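You operate a simulated robot arm through the tools that you are given. There is no shell and no other tool. Be economical: measure what you need, move in short steps, check, and stop when the job is done.

The job below is to be done with a simulated robot arm. You get a single attempt, and the scene is never put back.

JOB
Wind the pressure off, stop the oil pump and open the filter lid for a look.
Fine: relief knob to low before the switch; filter valve shut before the lid opens; the filter stays in.

Only the result counts: the job must be done as asked and must still hold three seconds after the hand-in. Knocking over, shifting, dropping, spilling or breaking anything else fails it. A push-on lid holds only when it is set on centred and level and pressed home; a screw cap is set on level and turned clockwise until tight.

ROBOT AND FRAMES
A 6-joint arm with a two-finger parallel gripper, fixed in place. Base frame: the origin is at the foot of the arm, x ahead of it, y to its left, z up; the work surface is at about z = 860. Lengths are in mm, angles in degrees, forces in N, time in s.
With the tool pointing down near the work surface it reaches from about 320 to 700 mm from the base axis. Its first joint turns from -166.0 to 166.0 degrees. Payload 4.1 kg.
The TCP is the grasp point between the finger pads, 23 mm short of the fingertips. In the tool frame z runs along the fingers and y along their closing line. Largest opening 94 mm; finger width 38, thickness 10; the body of the gripper, 54 by 96 mm, starts 39 mm behind the TCP.
Orientation is that of the tool frame in the base frame, as a unit quaternion [w, x, y, z]. With the fingers straight down and closing along the base's y, the tool's x points along the base's -x, its y along +y and its z along -z.

CONTROLS
- The arm moves only by the tool play_rows. Its argument "commands" is a list that holds one entry, the list of rows, each a list of 7 numbers: the shift along the base's x, y, z in mm, then the turn, a rotation vector about the base's x, y, z in degrees, then the finger opening in mm, from 0 to 94. In form: [[[dx, dy, dz, wx, wy, wz, gripper], ...]]. A call has 1 to 10 rows; each row shifts and turns the commanded pose from where the row before left it. Rows are played at 5 a second. More than 50 mm and 8.6 degrees between two rows, or a gripper value outside its range, and nothing of the call is played. A pose out of reach is approached as far as the arm can. The call stops where the force on the tool passes 40 N (or 10 N more than at its start, if that is more) or the arm is blocked; 0.2 s more then pass. The fingers move at their own pace (about 45 mm/s each) and stop on an object; they squeeze with about 21 N. The grip force told is the motor's: it shows also when the fingers shut on nothing. Time passes only in rows, and 0.2 s behind the last, so rows that do not move let the fingers close. The reply holds the time, the measured pose of the TCP, the force on the tool along the base axes, the opening and the grip force, in the units named above and with some noise, with the torque about the TCP (base axes, N m) and any sound that the robot's microphone picked up, and new pictures: "pictures" is both (left out), scene, wrist or none.
- Cameras (640 x 400 px; columns grow to the right, rows downward): "scene" is fixed at [48.8, 650.5, 1671.2]; the picture's right is [-0.79, -0.61, 0.00], its down [-0.36, 0.47, -0.80] and it looks along [0.49, -0.64, -0.60] (base axes); focal length 364 px, centre (320, 200). "wrist" rides on the gripper at [86, 16, -74] in the tool frame; the picture's right is [-0.18, 0.98, 0.00], its down [-0.58, -0.11, -0.81] and it looks along [-0.79, -0.15, 0.59] (tool axes); focal length 243 px, centre (320, 200). There is no depth. A picture from a camera that has moved, and an enlarged one, comes with that camera's place and axes in the base frame and with its lens.
- raise_lower(by): slides the trunk up (or, below 0, down) by that many mm; the arm rides with it, the base frame stays. It gives what a move gives, with no picture.
- close_up(camera, box): a new picture of the part [left, top, right, bottom] of that camera's present view, enlarged. It takes no simulated time.
- hand_in(): hands the job in; it is judged then, once.

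Go step by step. Nothing tells you positions but the pictures and the camera data: compare them with the known pose of the tool, close in by small moves and look again before you grip or let go. The budget is 120 turns and 200 pictures, counting those below and the enlarged ones. Unless the task says otherwise, let go and move clear before handing in, and close with one line.

The tools are called after ">>>" as a command line: name --argument value ..., lists and objects as JSON in quotes. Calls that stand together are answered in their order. play_rows: Moves the arm, as the interface text tells. Its arguments: {"type":"object","properties":{"commands":{"type":"array"},"pictures":{"type":"string","enum":["both","scene","wrist","none"]}},"required":["commands"]} The other tools are called the same way: raise_lower (by) slides the trunk up or down; close_up (camera, box) takes an enlarged picture of a part of a camera's view; hand_in () hands the job in.

At the start:

```text
time_s: 0.0
tool_pos: [418.3, -102.8, 1264.5]
ee_rot: [0.0, 0.0, 1.0, 0.0]
force: [0.8, 0.5, 0.3]
ft_torque: [0.0, 0.01, 0.02]
grip_width: 93.9
grasp_force: 0.1
trunk travel left (down, up): [-525.0, 65.0]
```

scene: 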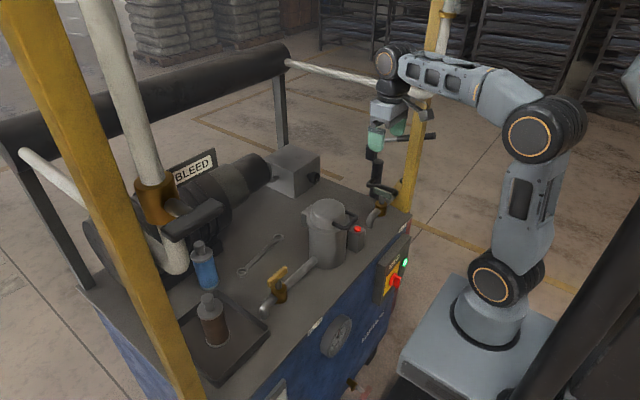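
wrist: 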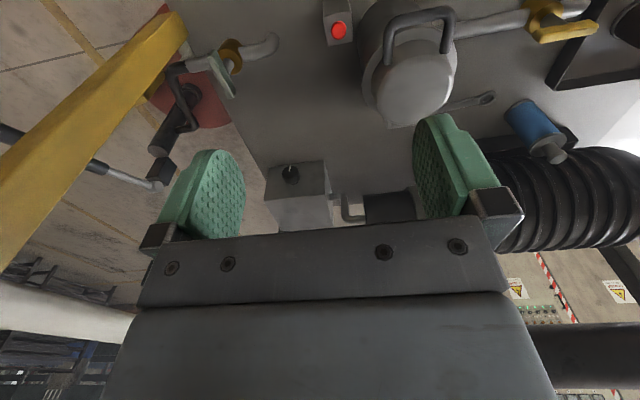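

I see a pump skid with a filter housing (lid with handle), a yellow-handled valve, a panel with a green lamp and red switch, and a box with a black knob. I'll look closer first.

>>> close_up --camera "scene" --box '[240, 180, 440, 305]'

>>> close_up --camera "scene" --box '[150, 130, 350, 255]'

>>> close_up --camera "scene" --box '[240, 250, 440, 400]'

>>> close_up --camera "wrist" --box '[200, 0, 640, 240]'

```text
3.20 times, centred on (340, 242) of scene
camera zoom: at [48.8, 650.5, 1671.2], right [-0.79, -0.61, 0.0], down [-0.36, 0.47, -0.8], along [0.49, -0.64, -0.6], focal length 1166 px, centre (256, 64)
```

zoom: 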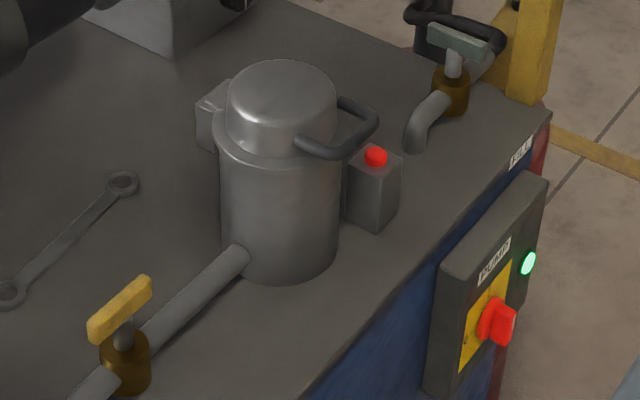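

```text
3.20 times, centred on (250, 192) of scene
camera zoom: at [48.8, 650.5, 1671.2], right [-0.79, -0.61, 0.0], down [-0.36, 0.47, -0.8], along [0.49, -0.64, -0.6], focal length 1166 px, centre (544, 224)
```

zoom: 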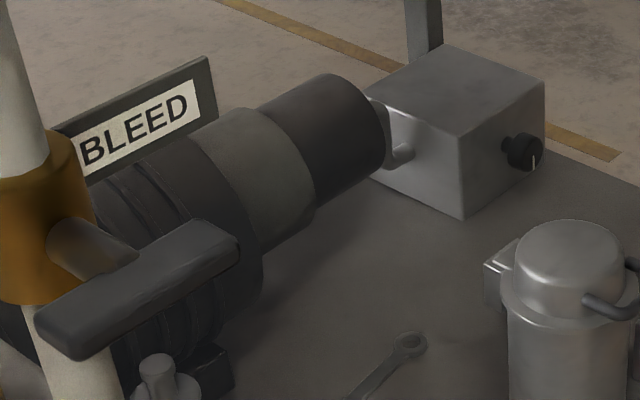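

```text
2.67 times, centred on (340, 325) of scene
camera zoom: at [48.8, 650.5, 1671.2], right [-0.79, -0.61, 0.0], down [-0.36, 0.47, -0.8], along [0.49, -0.64, -0.6], focal length 972 px, centre (267, -133)
```

zoom: 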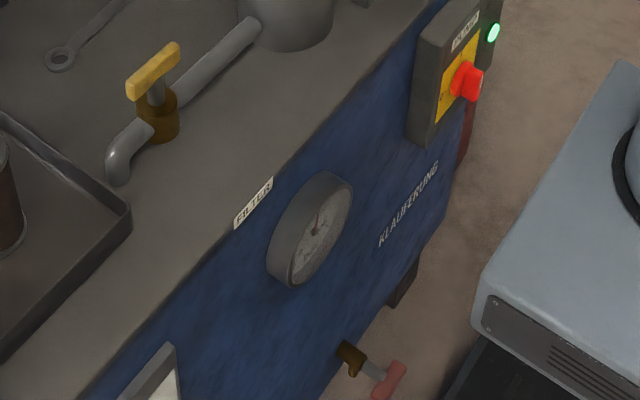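

```text
1.45 times, centred on (420, 120) of wrist
camera zoom: at [330.8, -86.8, 1336.6], right [0.18, 0.98, 0.0], down [0.58, -0.11, 0.81], along [0.79, -0.15, -0.59], focal length 353 px, centre (174, 316)
```

zoom: 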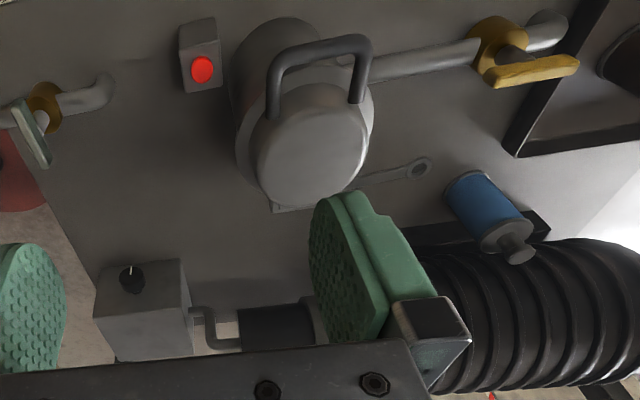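

The relief knob sits on the grey box at about (760,-242,927) facing the robot. The lid is near (518,2,1035) with its handle toward -x. I'll move the wrist camera nearer to the knob.

>>> play_rows --commands '[[[26, -17, -32, 0, 0, 0, 94], [26, -17, -32, 0, 0, 0, 94], [26, -17, -32, 0, 0, 0, 94], [26, -17, -32, 0, 0, 0, 94], [26, -17, -32, 0, 0, 0, 94], [26, -17, -32, 0, 0, 0, 94], [26, -17, -32, 0, 0, 0, 94]]]'

```text
time_s: 1.6
tool_pos: [600.4, -224.4, 1039.4]
ee_rot: [0.001, -0.001, 1.0, 0.0]
force: [0.5, 0.3, -0.4]
ft_torque: [0.0, -0.03, -0.01]
grip_width: 94.1
grasp_force: 0.0
trunk travel left (down, up): [-525.0, 65.0]
camera wrist: at [513.4, -207.1, 1112.9], right [0.18, 0.98, 0.0], down [0.58, -0.11, 0.81], along [0.79, -0.15, -0.59], focal length 243 px, centre (320, 200)
```

scene: 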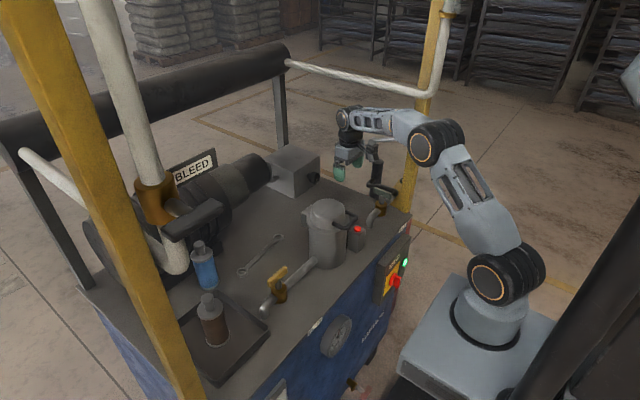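
wrist: 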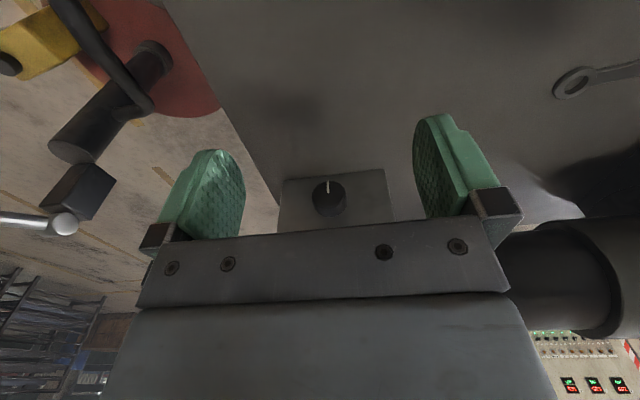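

>>> close_up --camera "wrist" --box '[260, 150, 410, 244]'

>>> close_up --camera "scene" --box '[260, 140, 360, 203]'

```text
4.26 times, centred on (335, 197) of wrist
camera zoom: at [513.4, -207.1, 1112.9], right [0.18, 0.98, 0.0], down [0.58, -0.11, 0.81], along [0.79, -0.15, -0.59], focal length 1032 px, centre (256, 213)
```

zoom: 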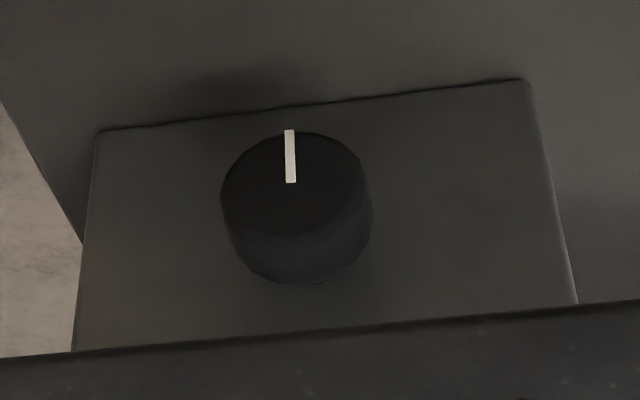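

```text
6.35 times, centred on (310, 172) of scene
camera zoom: at [48.8, 650.5, 1671.2], right [-0.79, -0.61, 0.0], down [-0.36, 0.47, -0.8], along [0.49, -0.64, -0.6], focal length 2314 px, centre (384, 381)
```

zoom: 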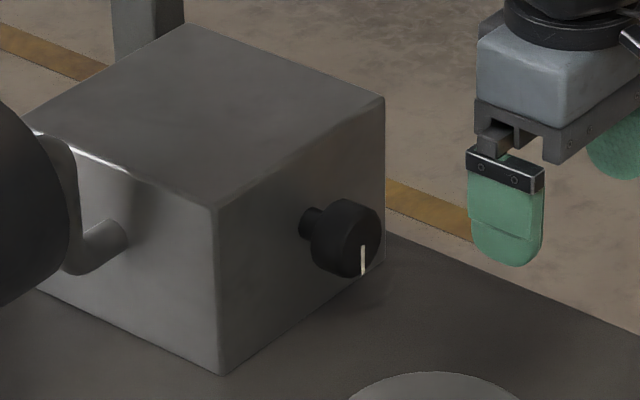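

The knob face is at about (749,-241,930), about 44 mm across, with its mark pointing down. I'll check the gauge, the switch panel and the lid details.

>>> close_up --camera "scene" --box '[310, 305, 370, 365]'

>>> close_up --camera "scene" --box '[360, 230, 420, 310]'

>>> close_up --camera "scene" --box '[290, 190, 370, 270]'

>>> close_up --camera "scene" --box '[250, 250, 340, 325]'

```text
6.67 times, centred on (340, 335) of scene
camera zoom: at [48.8, 650.5, 1671.2], right [-0.79, -0.61, 0.0], down [-0.36, 0.47, -0.8], along [0.49, -0.64, -0.6], focal length 2430 px, centre (187, -700)
```

zoom: 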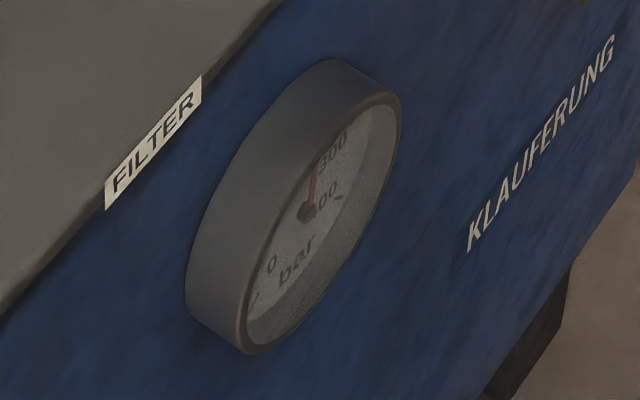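

```text
5.00 times, centred on (390, 270) of scene
camera zoom: at [48.8, 650.5, 1671.2], right [-0.79, -0.61, 0.0], down [-0.36, 0.47, -0.8], along [0.49, -0.64, -0.6], focal length 1823 px, centre (-30, -150)
```

zoom: 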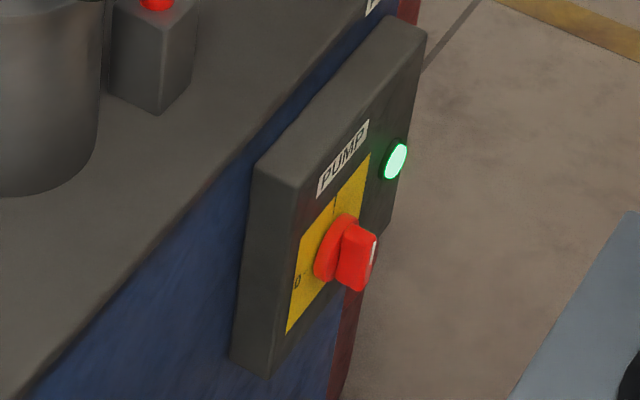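

```text
5.00 times, centred on (330, 230) of scene
camera zoom: at [48.8, 650.5, 1671.2], right [-0.79, -0.61, 0.0], down [-0.36, 0.47, -0.8], along [0.49, -0.64, -0.6], focal length 1823 px, centre (270, 50)
```

zoom: 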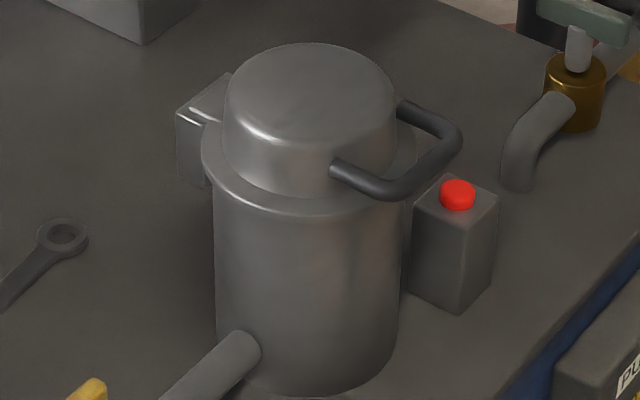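

```text
5.33 times, centred on (295, 288) of scene
camera zoom: at [48.8, 650.5, 1671.2], right [-0.79, -0.61, 0.0], down [-0.36, 0.47, -0.8], along [0.49, -0.64, -0.6], focal length 1944 px, centre (453, -267)
```

zoom: 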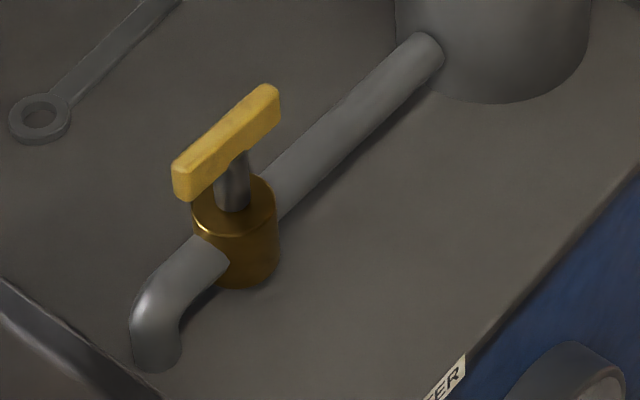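

Next I'll yaw the gripper 180° so the camera rides above the tool when I tilt toward the knob.

>>> play_rows --commands '[[[0, 0, 5, 0, 0, 8.571, 94], [0, 0, 5, 0, 0, 8.571, 94], [0, 0, 5, 0, 0, 8.571, 94], [0, 0, 5, 0, 0, 8.571, 94], [0, 0, 5, 0, 0, 8.571, 94], [0, 0, 5, 0, 0, 8.571, 94], [0, 0, 5, 0, 0, 8.571, 94], [0, 0, 5, 0, 0, 8.571, 94], [0, 0, 5, 0, 0, 8.571, 94], [0, 0, 5, 0, 0, 8.571, 94]]]' --pictures "none"

>>> play_rows --commands '[[[0, 0, 0, 0, 0, 8.571, 94], [0, 0, 0, 0, 0, 8.571, 94], [0, 0, 0, 0, 0, 8.571, 94], [0, 0, 0, 0, 0, 8.571, 94], [0, 0, 0, 0, 0, 8.571, 94], [0, 0, 0, 0, 0, 8.571, 94], [0, 0, 0, 0, 0, 8.571, 94], [0, 0, 0, 0, 0, 8.571, 94], [0, 0, 0, 0, 0, 8.571, 94], [0, 0, 0, 0, 0, 8.571, 94]]]' --pictures "none"

>>> play_rows --commands '[[[0, 0, 0, 0, 0, 8.571, 94], [0, 0, 0, 0, -8.57, 0, 94], [0, 0, 0, 0, -8.57, 0, 94], [0, 0, 0, 0, -8.57, 0, 94], [0, 0, 0, 0, -8.57, 0, 94], [0, 0, 0, 0, -8.57, 0, 94], [0, 0, 0, 0, -8.57, 0, 94], [0, 0, 0, 0, -8.57, 0, 94], [0, 0, 0, 0, 0, 0, 94]]]'

```text
time_s: 3.8
tool_pos: [599.4, -221.5, 1088.8]
ee_rot: [-0.001, -0.681, 0.732, 0.0]
force: [0.1, 1.0, -0.4]
ft_torque: [0.0, -0.02, 0.01]
grip_width: 93.9
grasp_force: 0.0
trunk travel left (down, up): [-525.0, 65.0]
```

```text
time_s: 6.0
tool_pos: [601.3, -216.5, 1088.6]
ee_rot: [0.002, 0.968, -0.251, 0.0]
force: [-0.5, 0.6, 0.4]
ft_torque: [-0.01, 0.01, 0.01]
grip_width: 94.1
grasp_force: 0.2
out of reach, approached as far as the arm can: row 8, 9, 10
trunk travel left (down, up): [-525.0, 65.0]
```

```text
time_s: 8.0
tool_pos: [684.0, -40.1, 1148.8]
ee_rot: [-0.106, 0.839, -0.231, 0.481]
force: [1.0, -1.1, 0.2]
ft_torque: [-0.02, -0.01, -0.03]
grip_width: 93.8
grasp_force: 0.1
out of reach, approached as far as the arm can: row 1, 2, 3, 4, 5, 6, 7, 8
trunk travel left (down, up): [-525.0, 65.0]
camera wrist: at [651.7, -93.6, 1244.9], right [-0.36, -0.77, -0.53], down [-0.91, 0.41, 0.02], along [0.21, 0.49, -0.85], focal length 243 px, centre (320, 200)
```

scene: 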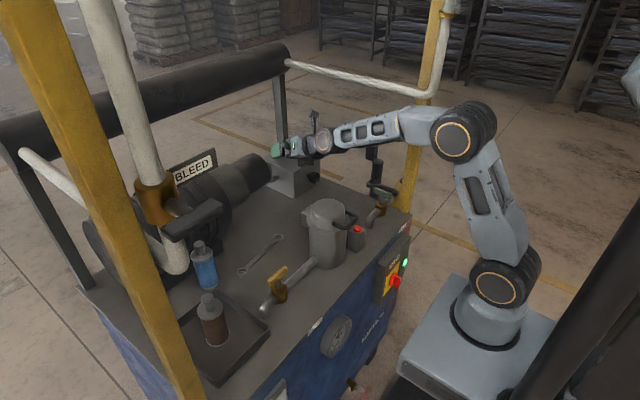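
wrist: 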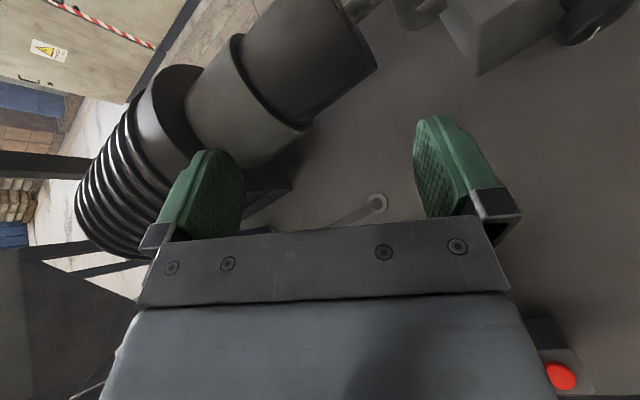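

The wrist hit its limit near +150° of yaw. I'll undo the tilt and yaw back to about +90, with the camera at the right side.

>>> play_rows --commands '[[[0, 0, 0, 0, 8.57, 0, 94], [0, 0, 0, 0, 8.57, 0, 94], [0, 0, 0, 0, 8.57, 0, 94], [0, 0, 0, 0, 8.57, 0, 94], [0, 0, 0, 0, 8.57, 0, 94], [0, 0, 0, 0, 8.57, 0, 94], [0, 0, 0, 0, 8.57, 0, 94], [0, 0, 0, 0, 0, -8.57, 94], [0, 0, 0, 0, 0, -8.57, 94], [0, 0, 0, 0, 0, -8.57, 94]]]' --pictures "none"

>>> play_rows --commands '[[[0, 0, 0, 0, 0, -8.57, 94], [0, 0, 0, 0, 0, -8.57, 94], [0, 0, 0, 0, 0, -8.57, 94], [0, 0, 0, 0, 0, -8.57, 94], [0, 0, 0, 0, 0, -8.57, 94], [0, 0, 0, 0, 0, -8.57, 94], [0, 0, 0, 0, 0, -8.57, 94], [0, 0, 0, 0, 0, 0, 94]]]' --pictures "scene"

```text
time_s: 10.2
tool_pos: [670.0, -39.5, 1144.2]
ee_rot: [0.003, 0.887, -0.461, -0.002]
force: [-0.4, 0.3, -0.8]
ft_torque: [0.03, -0.04, -0.03]
grip_width: 94.0
grasp_force: 0.0
out of reach, approached as far as the arm can: row 7
trunk travel left (down, up): [-525.0, 65.0]
```

```text
time_s: 12.0
tool_pos: [671.2, -40.2, 1143.8]
ee_rot: [-0.001, -0.537, 0.843, 0.003]
force: [0.3, -0.2, 0.9]
ft_torque: [0.0, 0.0, -0.01]
grip_width: 94.0
grasp_force: 0.0
trunk travel left (down, up): [-525.0, 65.0]
```

scene: 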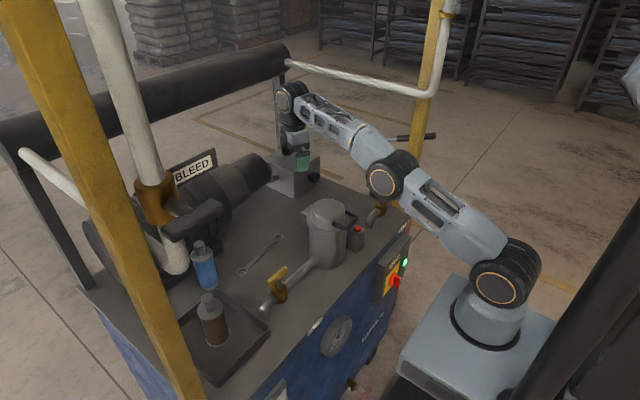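

The pose is now reset with the tool pointing down. I'll unwind the yaw and move to y=-241, then tilt to 25° below horizontal and stand off about 100 mm in front of the knob.

>>> play_rows --commands '[[[-5, -25, 0, 0, 0, -8.13, 94], [-5, -25, 0, 0, 0, -8.13, 94], [-5, -25, 0, 0, 0, -8.13, 94], [-5, -25, 0, 0, 0, -8.13, 94], [-5, -25, 0, 0, 0, -8.13, 94], [-5, -25, 0, 0, 0, -8.13, 94], [-5, -25, 0, 0, 0, -8.13, 94], [-5, -25, 0, 0, 0, -8.13, 94]]]' --pictures "none"

>>> play_rows --commands '[[[0, 0, -20, 0, -8.125, 0, 70], [0, 0, -20, 0, -8.125, 0, 70], [0, 0, -20, 0, -8.125, 0, 70], [0, 0, -20, 0, -8.125, 0, 70], [0, 0, -20, 0, -8.125, 0, 70], [0, 0, -20, 0, -8.125, 0, 70], [0, 0, -20, 0, -8.125, 0, 70], [0, 0, -20, 0, -8.125, 0, 70]]]'

```text
time_s: 13.8
tool_pos: [623.4, -237.1, 1140.4]
ee_rot: [-0.001, 0.002, 1.0, 0.002]
force: [-0.2, 0.1, -0.1]
ft_torque: [0.0, 0.0, -0.01]
grip_width: 94.1
grasp_force: 0.1
out of reach, approached as far as the arm can: row 8
trunk travel left (down, up): [-525.0, 65.0]
```

```text
time_s: 15.6
tool_pos: [629.4, -239.0, 997.2]
ee_rot: [0.496, -0.001, 0.869, 0.001]
force: [1.1, -0.6, 0.2]
ft_torque: [-0.02, 0.0, -0.03]
grip_width: 69.8
grasp_force: 0.1
out of reach, approached as far as the arm can: row 1, 2
trunk travel left (down, up): [-525.0, 65.0]
camera wrist: at [521.2, -224.8, 959.1], right [0.09, 0.98, 0.16], down [-0.4, -0.11, 0.91], along [0.91, -0.14, 0.38], focal length 243 px, centre (320, 200)
```

scene: 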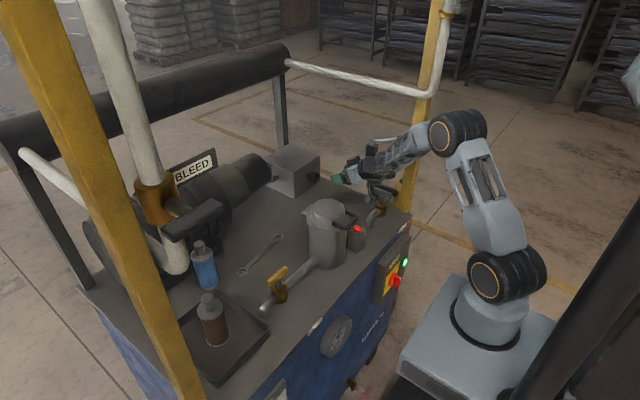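
wrist: 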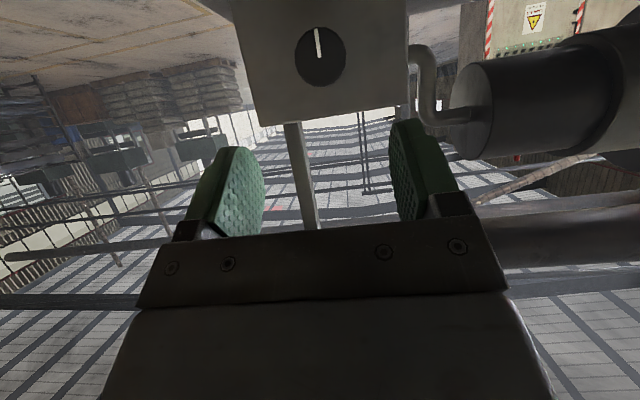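

The knob is centred at about (749,-240,928), and the tool is 30° below horizontal and lined up with it. I'll advance along the tool axis.

>>> play_rows --commands '[[[30, 0, -17, 0, 0, 0, 70], [30, 0, -17, 0, 0, 0, 70], [30, 0, -17, 0, 0, 0, 70], [30, -1, -17, 0, 0, 0, 70]]]'

```text
time_s: 16.6
tool_pos: [751.3, -240.7, 929.5]
ee_rot: [0.497, -0.001, 0.868, 0.001]
force: [-0.6, 0.4, -0.4]
ft_torque: [-0.03, -0.03, 0.01]
grip_width: 70.2
grasp_force: 0.1
trunk travel left (down, up): [-525.0, 65.0]
camera wrist: at [643.1, -226.2, 891.1], right [0.09, 0.98, 0.16], down [-0.4, -0.11, 0.91], along [0.91, -0.14, 0.38], focal length 243 px, centre (320, 200)
```

scene: 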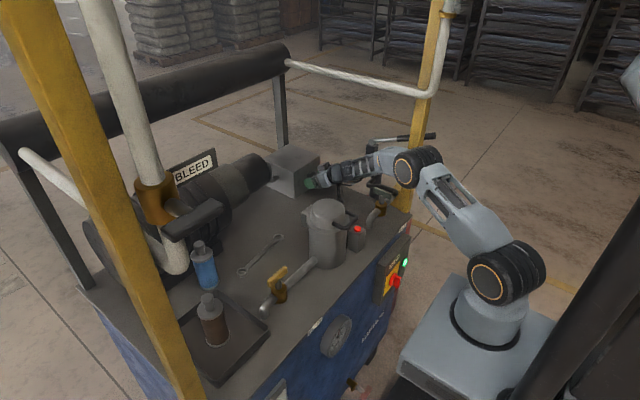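
wrist: 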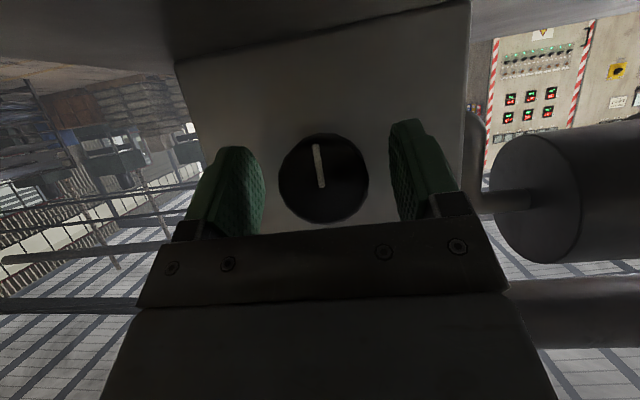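

The knob is centred between the fingers. I'll close on it.

>>> play_rows --commands '[[[4, 0, -2, 0, 0, 0, 70], [0, 0, 0, 0, 0, 0, 34], [0, 0, 0, 0, 0, 0, 34], [0, 0, 0, 0, 0, 0, 34], [0, 0, 0, 0, 0, 0, 34]]]' --pictures "wrist"

```text
time_s: 17.8
tool_pos: [755.0, -239.5, 927.8]
ee_rot: [0.496, -0.003, 0.868, 0.002]
force: [-0.9, 4.1, -1.3]
ft_torque: [-0.02, -0.08, 0.11]
grip_width: 43.5
grasp_force: 44.9
trunk travel left (down, up): [-525.0, 65.0]
camera wrist: at [646.4, -225.3, 889.2], right [0.09, 0.98, 0.16], down [-0.4, -0.11, 0.91], along [0.91, -0.14, 0.38], focal length 243 px, centre (320, 200)
```

wrist: 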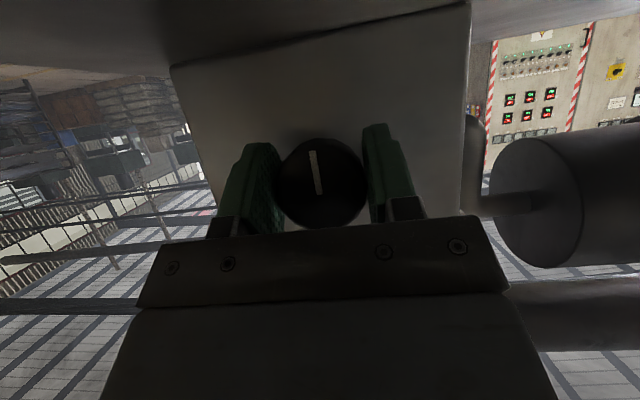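

Gripped at 43.5 mm. I'll turn counter-clockwise (negative about x) a little and check the torque, the mark and the gauge.

>>> play_rows --commands '[[[0, 0, 0, -6, 0, 0, 34], [0, 0, 0, -6, 0, 0, 34], [0, 0, 0, -6, 0, 0, 34], [0, 0, 0, -6, 0, 0, 34], [0, 0, 0, -6, 0, 0, 34]]]' --pictures "wrist"

>>> close_up --camera "scene" --box '[310, 305, 370, 365]'

```text
time_s: 18.9
tool_pos: [756.8, -241.4, 927.0]
ee_rot: [0.479, -0.11, 0.854, -0.173]
force: [-36.3, 15.6, 13.1]
ft_torque: [0.0, -0.25, 0.5]
grip_width: 43.5
grasp_force: 44.7
out of reach, approached as far as the arm can: row 4, 5
trunk travel left (down, up): [-525.0, 65.0]
stopped in row 5: the force on the tool passed its limit at 57 N (the readings are from after the stop); the commanded pose is now the measured one
camera wrist: at [646.9, -243.8, 887.9], right [0.07, 0.97, -0.25], down [-0.39, 0.26, 0.88], along [0.92, 0.03, 0.39], focal length 243 px, centre (320, 200)
```

wrist: 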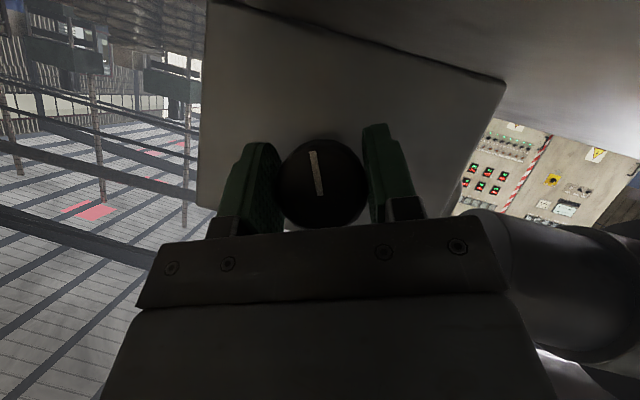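

```text
6.67 times, centred on (340, 335) of scene
camera zoom: at [48.8, 650.5, 1671.2], right [-0.79, -0.61, 0.0], down [-0.36, 0.47, -0.8], along [0.49, -0.64, -0.6], focal length 2430 px, centre (187, -700)
```

zoom: 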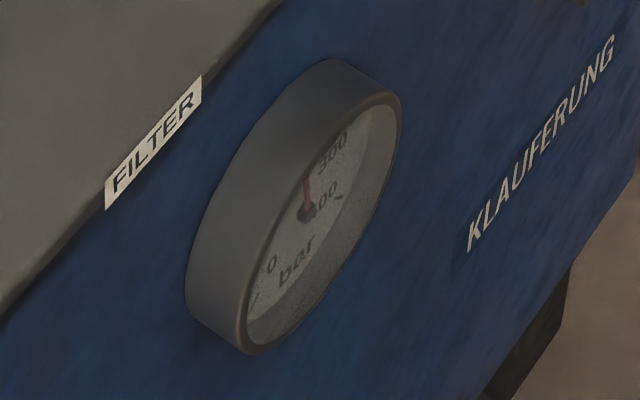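

The gauge needle dropped a little, so counter-clockwise is the right way. I'll open the fingers and rotate back clockwise for another bite.

>>> play_rows --commands '[[[0, 0, 0, 0, 0, 0, 64], [0, 0, 0, 0, 0, 0, 64], [-2, 0, 0, 8, 0, 0, 64], [0, 0, 0, 8, 0, 0, 64], [0, 0, 0, 8, 0, 0, 64], [0, 0, 0, 8, 0, 0, 64], [0, 0, 0, 8, 0, 0, 64], [0, 0, 0, 8, 0, 0, 64], [0, 0, 0, 8, 0, 0, 64]]]'

```text
time_s: 20.9
tool_pos: [757.5, -244.7, 922.8]
ee_rot: [0.472, 0.128, 0.836, 0.25]
force: [-1.0, -0.1, -1.2]
ft_torque: [-0.05, 0.03, 0.02]
grip_width: 64.0
grasp_force: 0.1
trunk travel left (down, up): [-525.0, 65.0]
camera wrist: at [648.4, -214.8, 900.2], right [0.08, 0.74, 0.66], down [-0.38, -0.59, 0.71], along [0.92, -0.31, 0.24], focal length 243 px, centre (320, 200)
```

scene: 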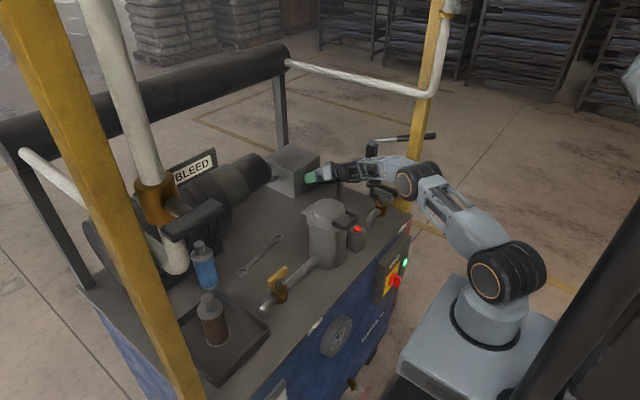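
wrist: 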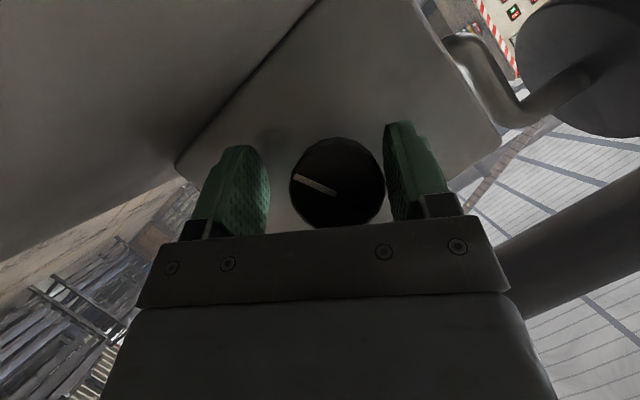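

The mark moved about 30° counter-clockwise (bottom toward right). I'll recentre, grip and turn again.

>>> play_rows --commands '[[[-1, 4, 4, 0, 0, 0, 64], [0, 0, 0, 0, 0, 0, 34], [0, 0, 0, 0, 0, 0, 34], [0, 0, 0, 0, 0, 0, 34], [0, 0, 0, -8, 0, 0, 34], [0, 0, 0, -8, 0, 0, 34], [0, 0, 0, -8, 0, 0, 34], [0, 0, 0, -8, 0, 0, 34], [0, 0, 0, -8, 0, 0, 34], [0, 0, 0, -8, 0, 0, 34]]]' --pictures "wrist"

>>> close_up --camera "scene" --box '[310, 305, 370, 365]'

```text
time_s: 23.1
tool_pos: [755.2, -241.5, 927.2]
ee_rot: [0.484, -0.073, 0.865, -0.114]
force: [3.8, 2.2, 4.6]
ft_torque: [-0.01, -1.17, -0.33]
grip_width: 43.2
grasp_force: 45.3
trunk travel left (down, up): [-525.0, 65.0]
camera wrist: at [647.2, -237.1, 888.8], right [0.08, 0.99, -0.11], down [-0.38, 0.13, 0.91], along [0.92, -0.03, 0.39], focal length 243 px, centre (320, 200)
```

wrist: 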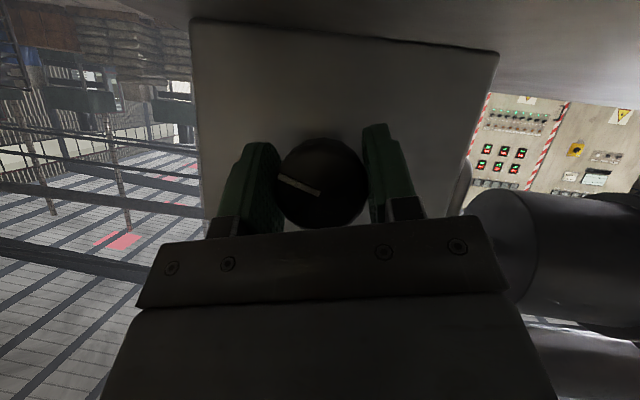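

```text
6.67 times, centred on (340, 335) of scene
camera zoom: at [48.8, 650.5, 1671.2], right [-0.79, -0.61, 0.0], down [-0.36, 0.47, -0.8], along [0.49, -0.64, -0.6], focal length 2430 px, centre (187, -700)
```

zoom: 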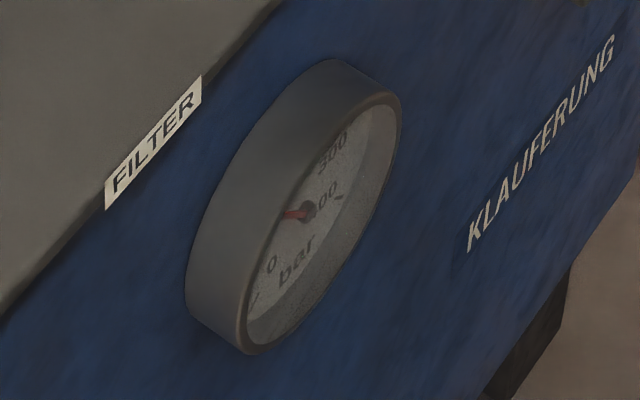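

The gauge is falling well. Another bite.

>>> play_rows --commands '[[[0, 0, 0, 0, 0, 0, 62], [0, 0, 0, 0, 0, 0, 62], [0, 0, 0, 8, 0, 0, 62], [0, 0, 0, 8, 0, 0, 62], [0, 0, 0, 8, 0, 0, 62], [0, 0, 0, 8, 0, 0, 62], [0, 0, 0, 8, 0, 0, 62], [0, 0, 0, 8, 0, 0, 62], [0, 0, 0, 0, 0, 0, 62]]]' --pictures "none"

>>> play_rows --commands '[[[0, 0, 0, 0, 0, 0, 34], [0, 0, 0, 0, 0, 0, 34], [0, 0, 0, 0, 0, 0, 34], [0, 0, 0, -8, 0, 0, 34], [0, 0, 0, -8, 0, 0, 34], [0, 0, 0, -8, 0, 0, 34], [0, 0, 0, -8, 0, 0, 34], [0, 0, 0, -8, 0, 0, 34], [0, 0, 0, -8, 0, 0, 34]]]' --pictures "wrist"

>>> close_up --camera "scene" --box '[310, 305, 370, 365]'

```text
time_s: 25.1
tool_pos: [758.1, -240.8, 927.9]
ee_rot: [0.471, 0.129, 0.836, 0.25]
force: [0.1, 0.6, -0.2]
ft_torque: [0.04, 0.02, -0.01]
grip_width: 62.0
grasp_force: 0.1
trunk travel left (down, up): [-525.0, 65.0]
```

```text
time_s: 27.1
tool_pos: [757.0, -241.9, 928.2]
ee_rot: [0.484, -0.073, 0.865, -0.114]
force: [0.9, 3.5, 3.3]
ft_torque: [-0.01, -1.02, -0.2]
grip_width: 43.5
grasp_force: 45.0
trunk travel left (down, up): [-525.0, 65.0]
camera wrist: at [647.1, -237.0, 889.3], right [0.08, 0.99, -0.11], down [-0.38, 0.13, 0.91], along [0.92, -0.03, 0.39], focal length 243 px, centre (320, 200)
```

wrist: 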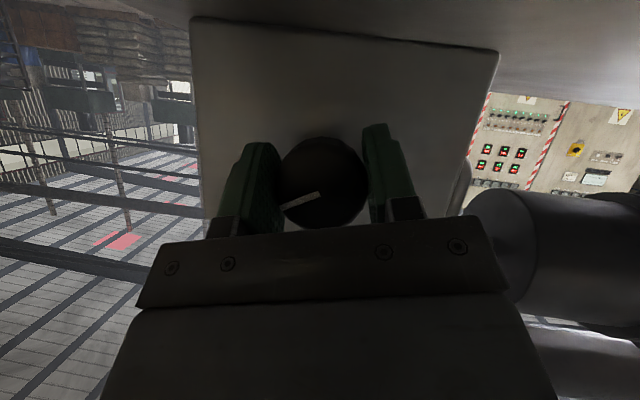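

```text
6.67 times, centred on (340, 335) of scene
camera zoom: at [48.8, 650.5, 1671.2], right [-0.79, -0.61, 0.0], down [-0.36, 0.47, -0.8], along [0.49, -0.64, -0.6], focal length 2430 px, centre (187, -700)
```

zoom: 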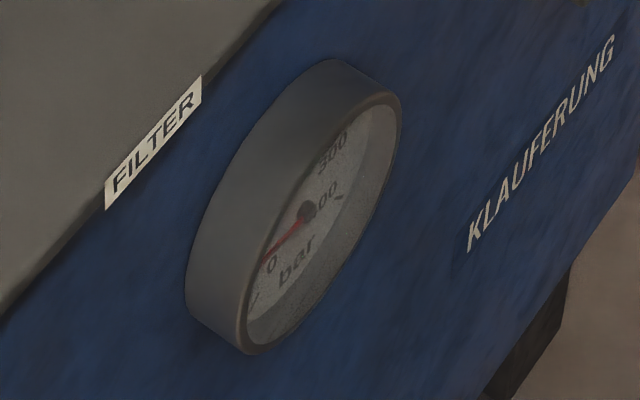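

The needle is close to zero. One more bite, watching for the stop.

>>> play_rows --commands '[[[0, 0, 0, 0, 0, 0, 62], [0, 0, 0, 0, 0, 0, 62], [0, 0, 0, 8, 0, 0, 62], [0, 0, 0, 8, 0, 0, 62], [0, 0, 0, 8, 0, 0, 62], [0, 0, 0, 8, 0, 0, 62], [0, 0, 0, 8, 0, 0, 62], [0, 0, 0, 8, 0, 0, 62], [0, 0, 0, 0, 0, 0, 62]]]' --pictures "none"

>>> play_rows --commands '[[[0, 0, 0, 0, 0, 0, 34], [0, 0, 0, 0, 0, 0, 34], [0, 0, 0, 0, 0, 0, 34], [0, 0, 0, -8, 0, 0, 34], [0, 0, 0, -8, 0, 0, 34], [0, 0, 0, -8, 0, 0, 34]]]' --pictures "wrist"

>>> close_up --camera "scene" --box '[310, 305, 370, 365]'

```text
time_s: 29.1
tool_pos: [755.9, -239.8, 928.3]
ee_rot: [0.471, 0.129, 0.836, 0.249]
force: [0.3, -0.7, -0.6]
ft_torque: [0.03, -0.01, 0.01]
grip_width: 61.9
grasp_force: 0.1
trunk travel left (down, up): [-525.0, 65.0]
```

```text
time_s: 30.4
tool_pos: [757.5, -240.4, 926.6]
ee_rot: [0.489, 0.027, 0.869, 0.068]
force: [-2.0, 5.7, 3.4]
ft_torque: [0.0, -0.57, 0.38]
grip_width: 43.4
grasp_force: 45.0
trunk travel left (down, up): [-525.0, 65.0]
camera wrist: at [647.2, -221.7, 894.2], right [0.08, 0.95, 0.3], down [-0.38, -0.25, 0.89], along [0.92, -0.18, 0.35], focal length 243 px, centre (320, 200)
```

wrist: 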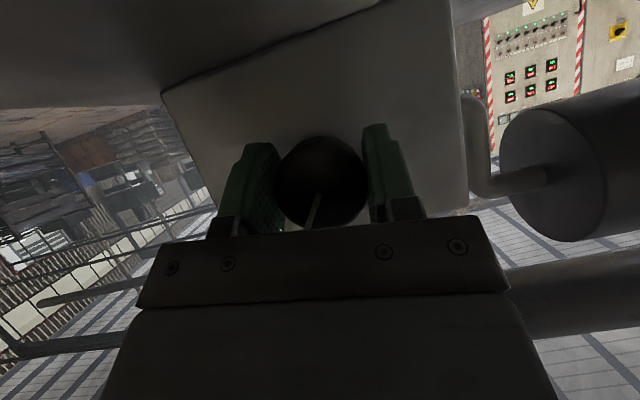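

```text
6.67 times, centred on (340, 335) of scene
camera zoom: at [48.8, 650.5, 1671.2], right [-0.79, -0.61, 0.0], down [-0.36, 0.47, -0.8], along [0.49, -0.64, -0.6], focal length 2430 px, centre (187, -700)
```

zoom: 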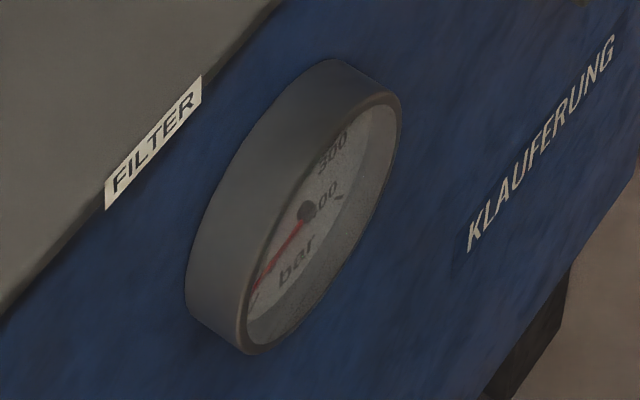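

Still falling freely; I'll continue this bite.

>>> play_rows --commands '[[[0, 0, 0, -8, 0, 0, 34], [0, 0, 0, -8, 0, 0, 34], [0, 0, 0, -8, 0, 0, 34]]]' --pictures "wrist"

>>> close_up --camera "scene" --box '[310, 305, 370, 365]'

```text
time_s: 31.2
tool_pos: [756.0, -241.3, 928.0]
ee_rot: [0.483, -0.073, 0.865, -0.114]
force: [0.6, 2.3, 3.5]
ft_torque: [0.02, -1.2, -0.15]
grip_width: 43.2
grasp_force: 45.2
trunk travel left (down, up): [-525.0, 65.0]
camera wrist: at [647.1, -237.0, 889.3], right [0.08, 0.99, -0.11], down [-0.38, 0.13, 0.91], along [0.92, -0.03, 0.39], focal length 243 px, centre (320, 200)
```

wrist: 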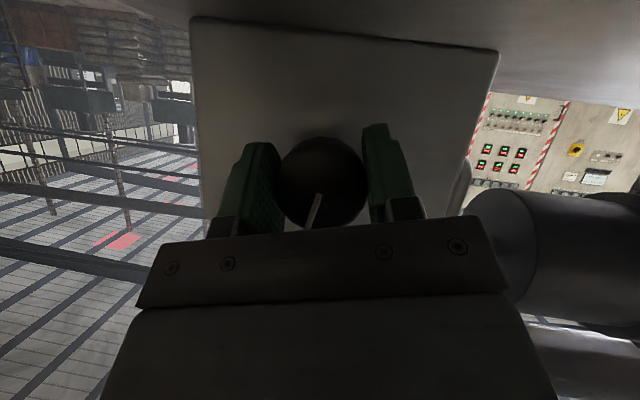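

```text
6.67 times, centred on (340, 335) of scene
camera zoom: at [48.8, 650.5, 1671.2], right [-0.79, -0.61, 0.0], down [-0.36, 0.47, -0.8], along [0.49, -0.64, -0.6], focal length 2430 px, centre (187, -700)
```

zoom: 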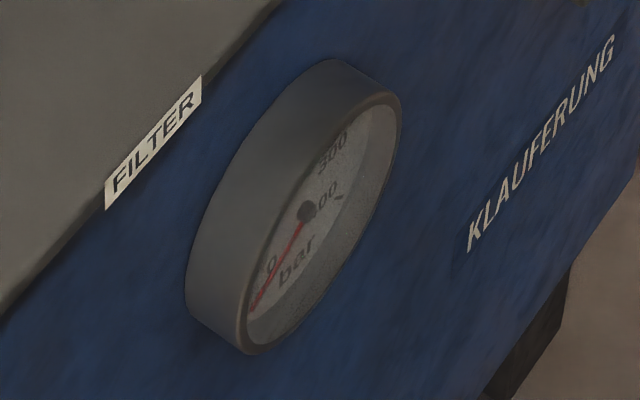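

Needle lower still. Another bite to reach the end stop.

>>> play_rows --commands '[[[0, 0, 0, 0, 0, 0, 62], [0, 0, 0, 0, 0, 0, 62], [0, 0, 0, 8, 0, 0, 62], [0, 0, 0, 8, 0, 0, 62], [0, 0, 0, 8, 0, 0, 62], [0, 0, 0, 8, 0, 0, 62], [0, 0, 0, 8, 0, 0, 62], [0, 0, 0, 8, 0, 0, 62], [0, 0, 0, 0, 0, 0, 62]]]' --pictures "none"

>>> play_rows --commands '[[[0, 0, 0, 0, 0, 0, 34], [0, 0, 0, 0, 0, 0, 34], [0, 0, 0, 0, 0, 0, 34], [0, 0, 0, -8, 0, 0, 34], [0, 0, 0, -8, 0, 0, 34], [0, 0, 0, -8, 0, 0, 34]]]' --pictures "wrist"

>>> close_up --camera "scene" --box '[310, 305, 370, 365]'

```text
time_s: 33.2
tool_pos: [756.8, -241.3, 926.3]
ee_rot: [0.472, 0.129, 0.836, 0.249]
force: [0.3, -0.2, -0.5]
ft_torque: [0.04, 0.03, 0.01]
grip_width: 62.0
grasp_force: 0.0
trunk travel left (down, up): [-525.0, 65.0]
```

```text
time_s: 34.6
tool_pos: [757.3, -239.6, 927.1]
ee_rot: [0.489, 0.027, 0.869, 0.069]
force: [1.4, 5.0, 4.5]
ft_torque: [0.84, 0.0, -0.03]
grip_width: 43.3
grasp_force: 44.9
trunk travel left (down, up): [-525.0, 65.0]
camera wrist: at [647.3, -221.5, 893.3], right [0.08, 0.95, 0.3], down [-0.38, -0.25, 0.89], along [0.92, -0.18, 0.34], focal length 243 px, centre (320, 200)
```

wrist: 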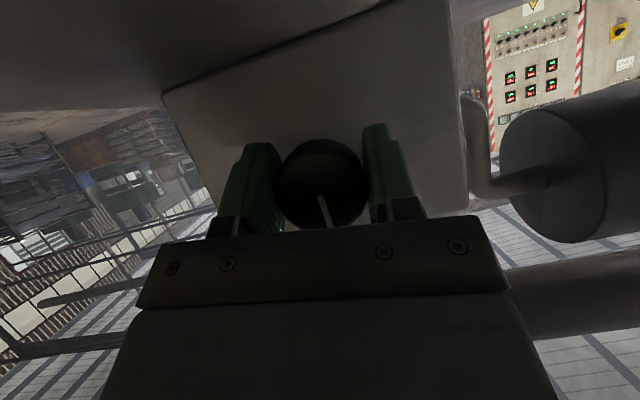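

```text
6.67 times, centred on (340, 335) of scene
camera zoom: at [48.8, 650.5, 1671.2], right [-0.79, -0.61, 0.0], down [-0.36, 0.47, -0.8], along [0.49, -0.64, -0.6], focal length 2430 px, centre (187, -700)
```

zoom: 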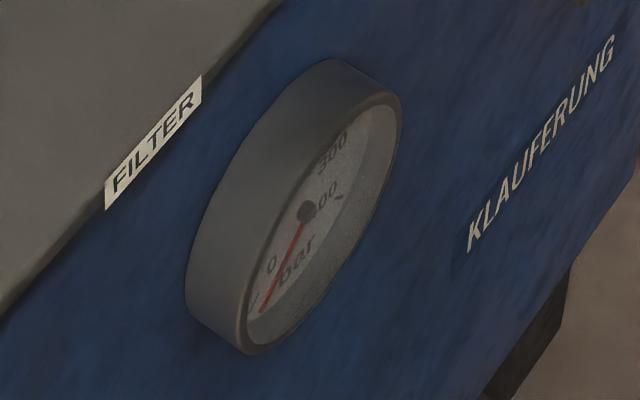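

The torque rose to 0.84 N·m, so the knob is at its low stop. I'll release and back out along the tool axis.

>>> play_rows --commands '[[[0, 0, 0, 0, 0, 0, 70], [0, 0, 0, 0, 0, 0, 70], [-28, 0, 17, 0, 0, 0, 70], [-28, 0, 17, 0, 0, 0, 70], [-28, 0, 17, 0, 0, 0, 70], [-28, 0, 17, 0, 0, 0, 70], [-20, 0, 30, 0, 0, 0, 70], [-20, 0, 30, 0, 0, 0, 70], [0, 0, 0, 0, 0, 0, 70]]]'

>>> close_up --camera "scene" --box '[310, 305, 370, 365]'

>>> close_up --camera "wrist" --box '[230, 0, 420, 119]'

```text
time_s: 36.6
tool_pos: [604.4, -240.7, 1054.2]
ee_rot: [0.488, 0.028, 0.87, 0.07]
force: [-0.4, 0.9, 0.6]
ft_torque: [0.0, 0.01, -0.01]
grip_width: 69.8
grasp_force: 0.0
trunk travel left (down, up): [-525.0, 65.0]
camera wrist: at [495.2, -221.7, 1021.2], right [0.08, 0.95, 0.3], down [-0.38, -0.25, 0.89], along [0.92, -0.18, 0.34], focal length 243 px, centre (320, 200)
```

scene: 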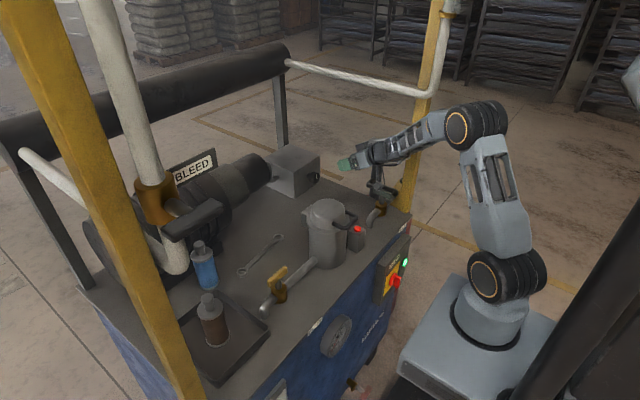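
wrist: 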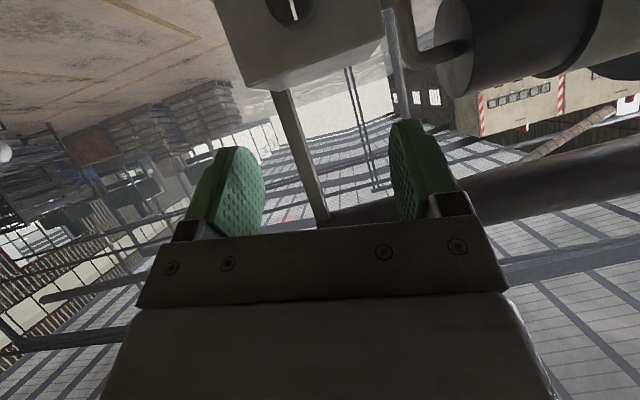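

```text
6.67 times, centred on (340, 335) of scene
camera zoom: at [48.8, 650.5, 1671.2], right [-0.79, -0.61, 0.0], down [-0.36, 0.47, -0.8], along [0.49, -0.64, -0.6], focal length 2430 px, centre (187, -700)
```

zoom: 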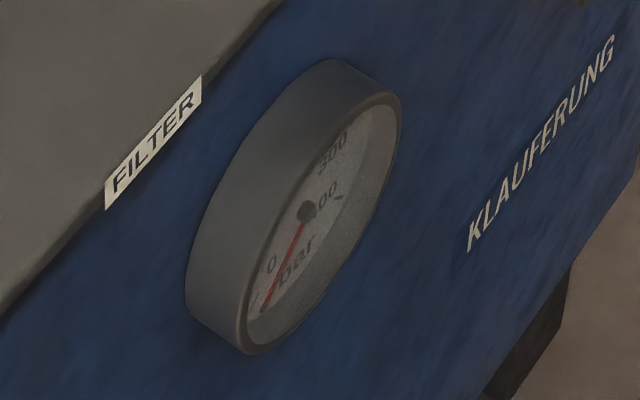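

```text
3.36 times, centred on (325, 60) of wrist
camera zoom: at [495.2, -221.7, 1021.2], right [0.08, 0.95, 0.3], down [-0.38, -0.25, 0.89], along [0.92, -0.18, 0.34], focal length 816 px, centre (303, 672)
```

zoom: 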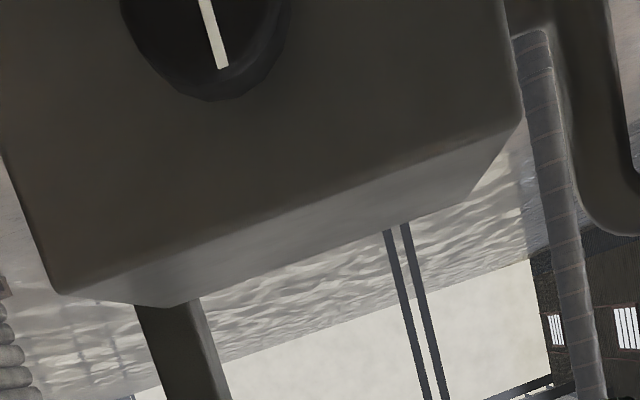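

The mark is at the top, against the low stop. Next I'll pull back to look at the switch panel on the front face.

>>> play_rows --commands '[[[-20, 0, 20, -8, 0, 0, 70], [-30, 10, 12, 0, 8.5, 0, 70], [-30, 10, 12, 0, 8.5, 0, 70], [-30, 10, 12, 0, 8.5, 0, 70], [-30, 10, 12, 0, 8.5, 0, 70], [-30, 10, 12, 0, 8.5, 0, 70], [-30, 10, 12, 0, 8.5, 0, 70], [-30, 10, 12, 0, 8.5, 0, 70], [-15, 10, 12, 0, 0, 0, 70]]]'

```text
time_s: 38.6
tool_pos: [358.9, -159.9, 1172.3]
ee_rot: [-0.009, -0.002, 1.0, 0.011]
force: [-0.5, -0.3, 1.2]
ft_torque: [0.0, 0.03, -0.01]
grip_width: 69.8
grasp_force: 0.0
trunk travel left (down, up): [-525.0, 65.0]
camera wrist: at [273.9, -145.9, 1247.5], right [0.18, 0.98, 0.02], down [0.6, -0.12, 0.79], along [0.78, -0.13, -0.61], focal length 243 px, centre (320, 200)
```

scene: 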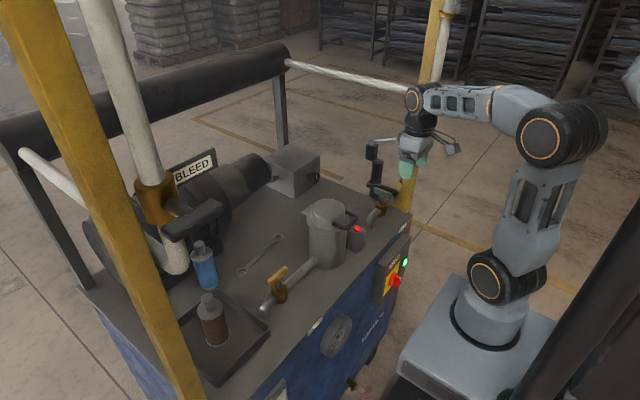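
wrist: 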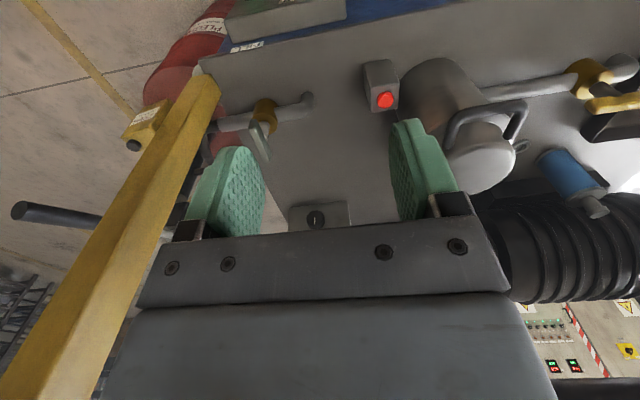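

The panel is just out of view. I'll yaw the camera to the left side and come down in front of the skid to see the switch in profile.

>>> play_rows --commands '[[[-2, 13, -19, 0, 0, -8.5, 70], [-2, 13, -19, 0, 0, -8.5, 70], [-2, 13, -19, 0, 0, -8.5, 70], [-2, 13, -19, 0, 0, -8.5, 70], [-2, 13, -19, 0, 0, -8.5, 70], [-2, 13, -19, 0, 0, -8.5, 70], [-2, 13, -19, 0, 0, -8.5, 70], [-2, 13, -19, 0, 0, -8.5, 70], [-2, 13, -19, 0, 0, -8.5, 70], [-2, 13, -19, 0, 0, -8.5, 70]]]'

```text
time_s: 40.9
tool_pos: [340.4, -30.1, 981.5]
ee_rot: [0.001, 0.674, 0.738, 0.013]
force: [-0.7, 0.7, -1.0]
ft_torque: [0.01, -0.01, -0.02]
grip_width: 69.7
grasp_force: 0.0
trunk travel left (down, up): [-525.0, 65.0]
camera wrist: at [346.9, 55.2, 1056.0], right [1.0, -0.1, 0.02], down [-0.07, -0.6, 0.79], along [-0.07, -0.79, -0.61], focal length 243 px, centre (320, 200)
```

scene: 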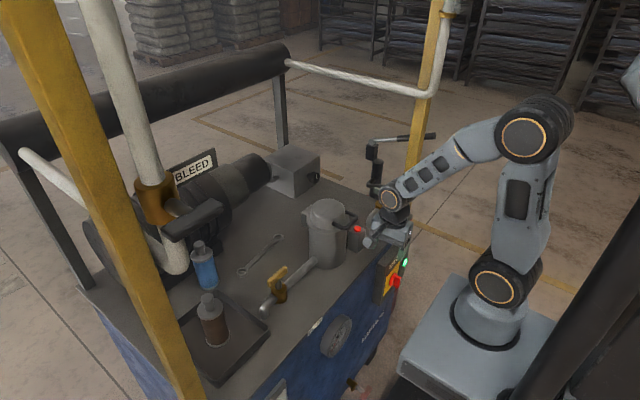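
wrist: 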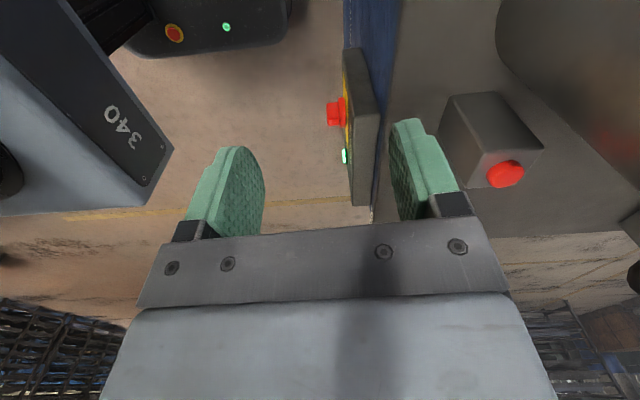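

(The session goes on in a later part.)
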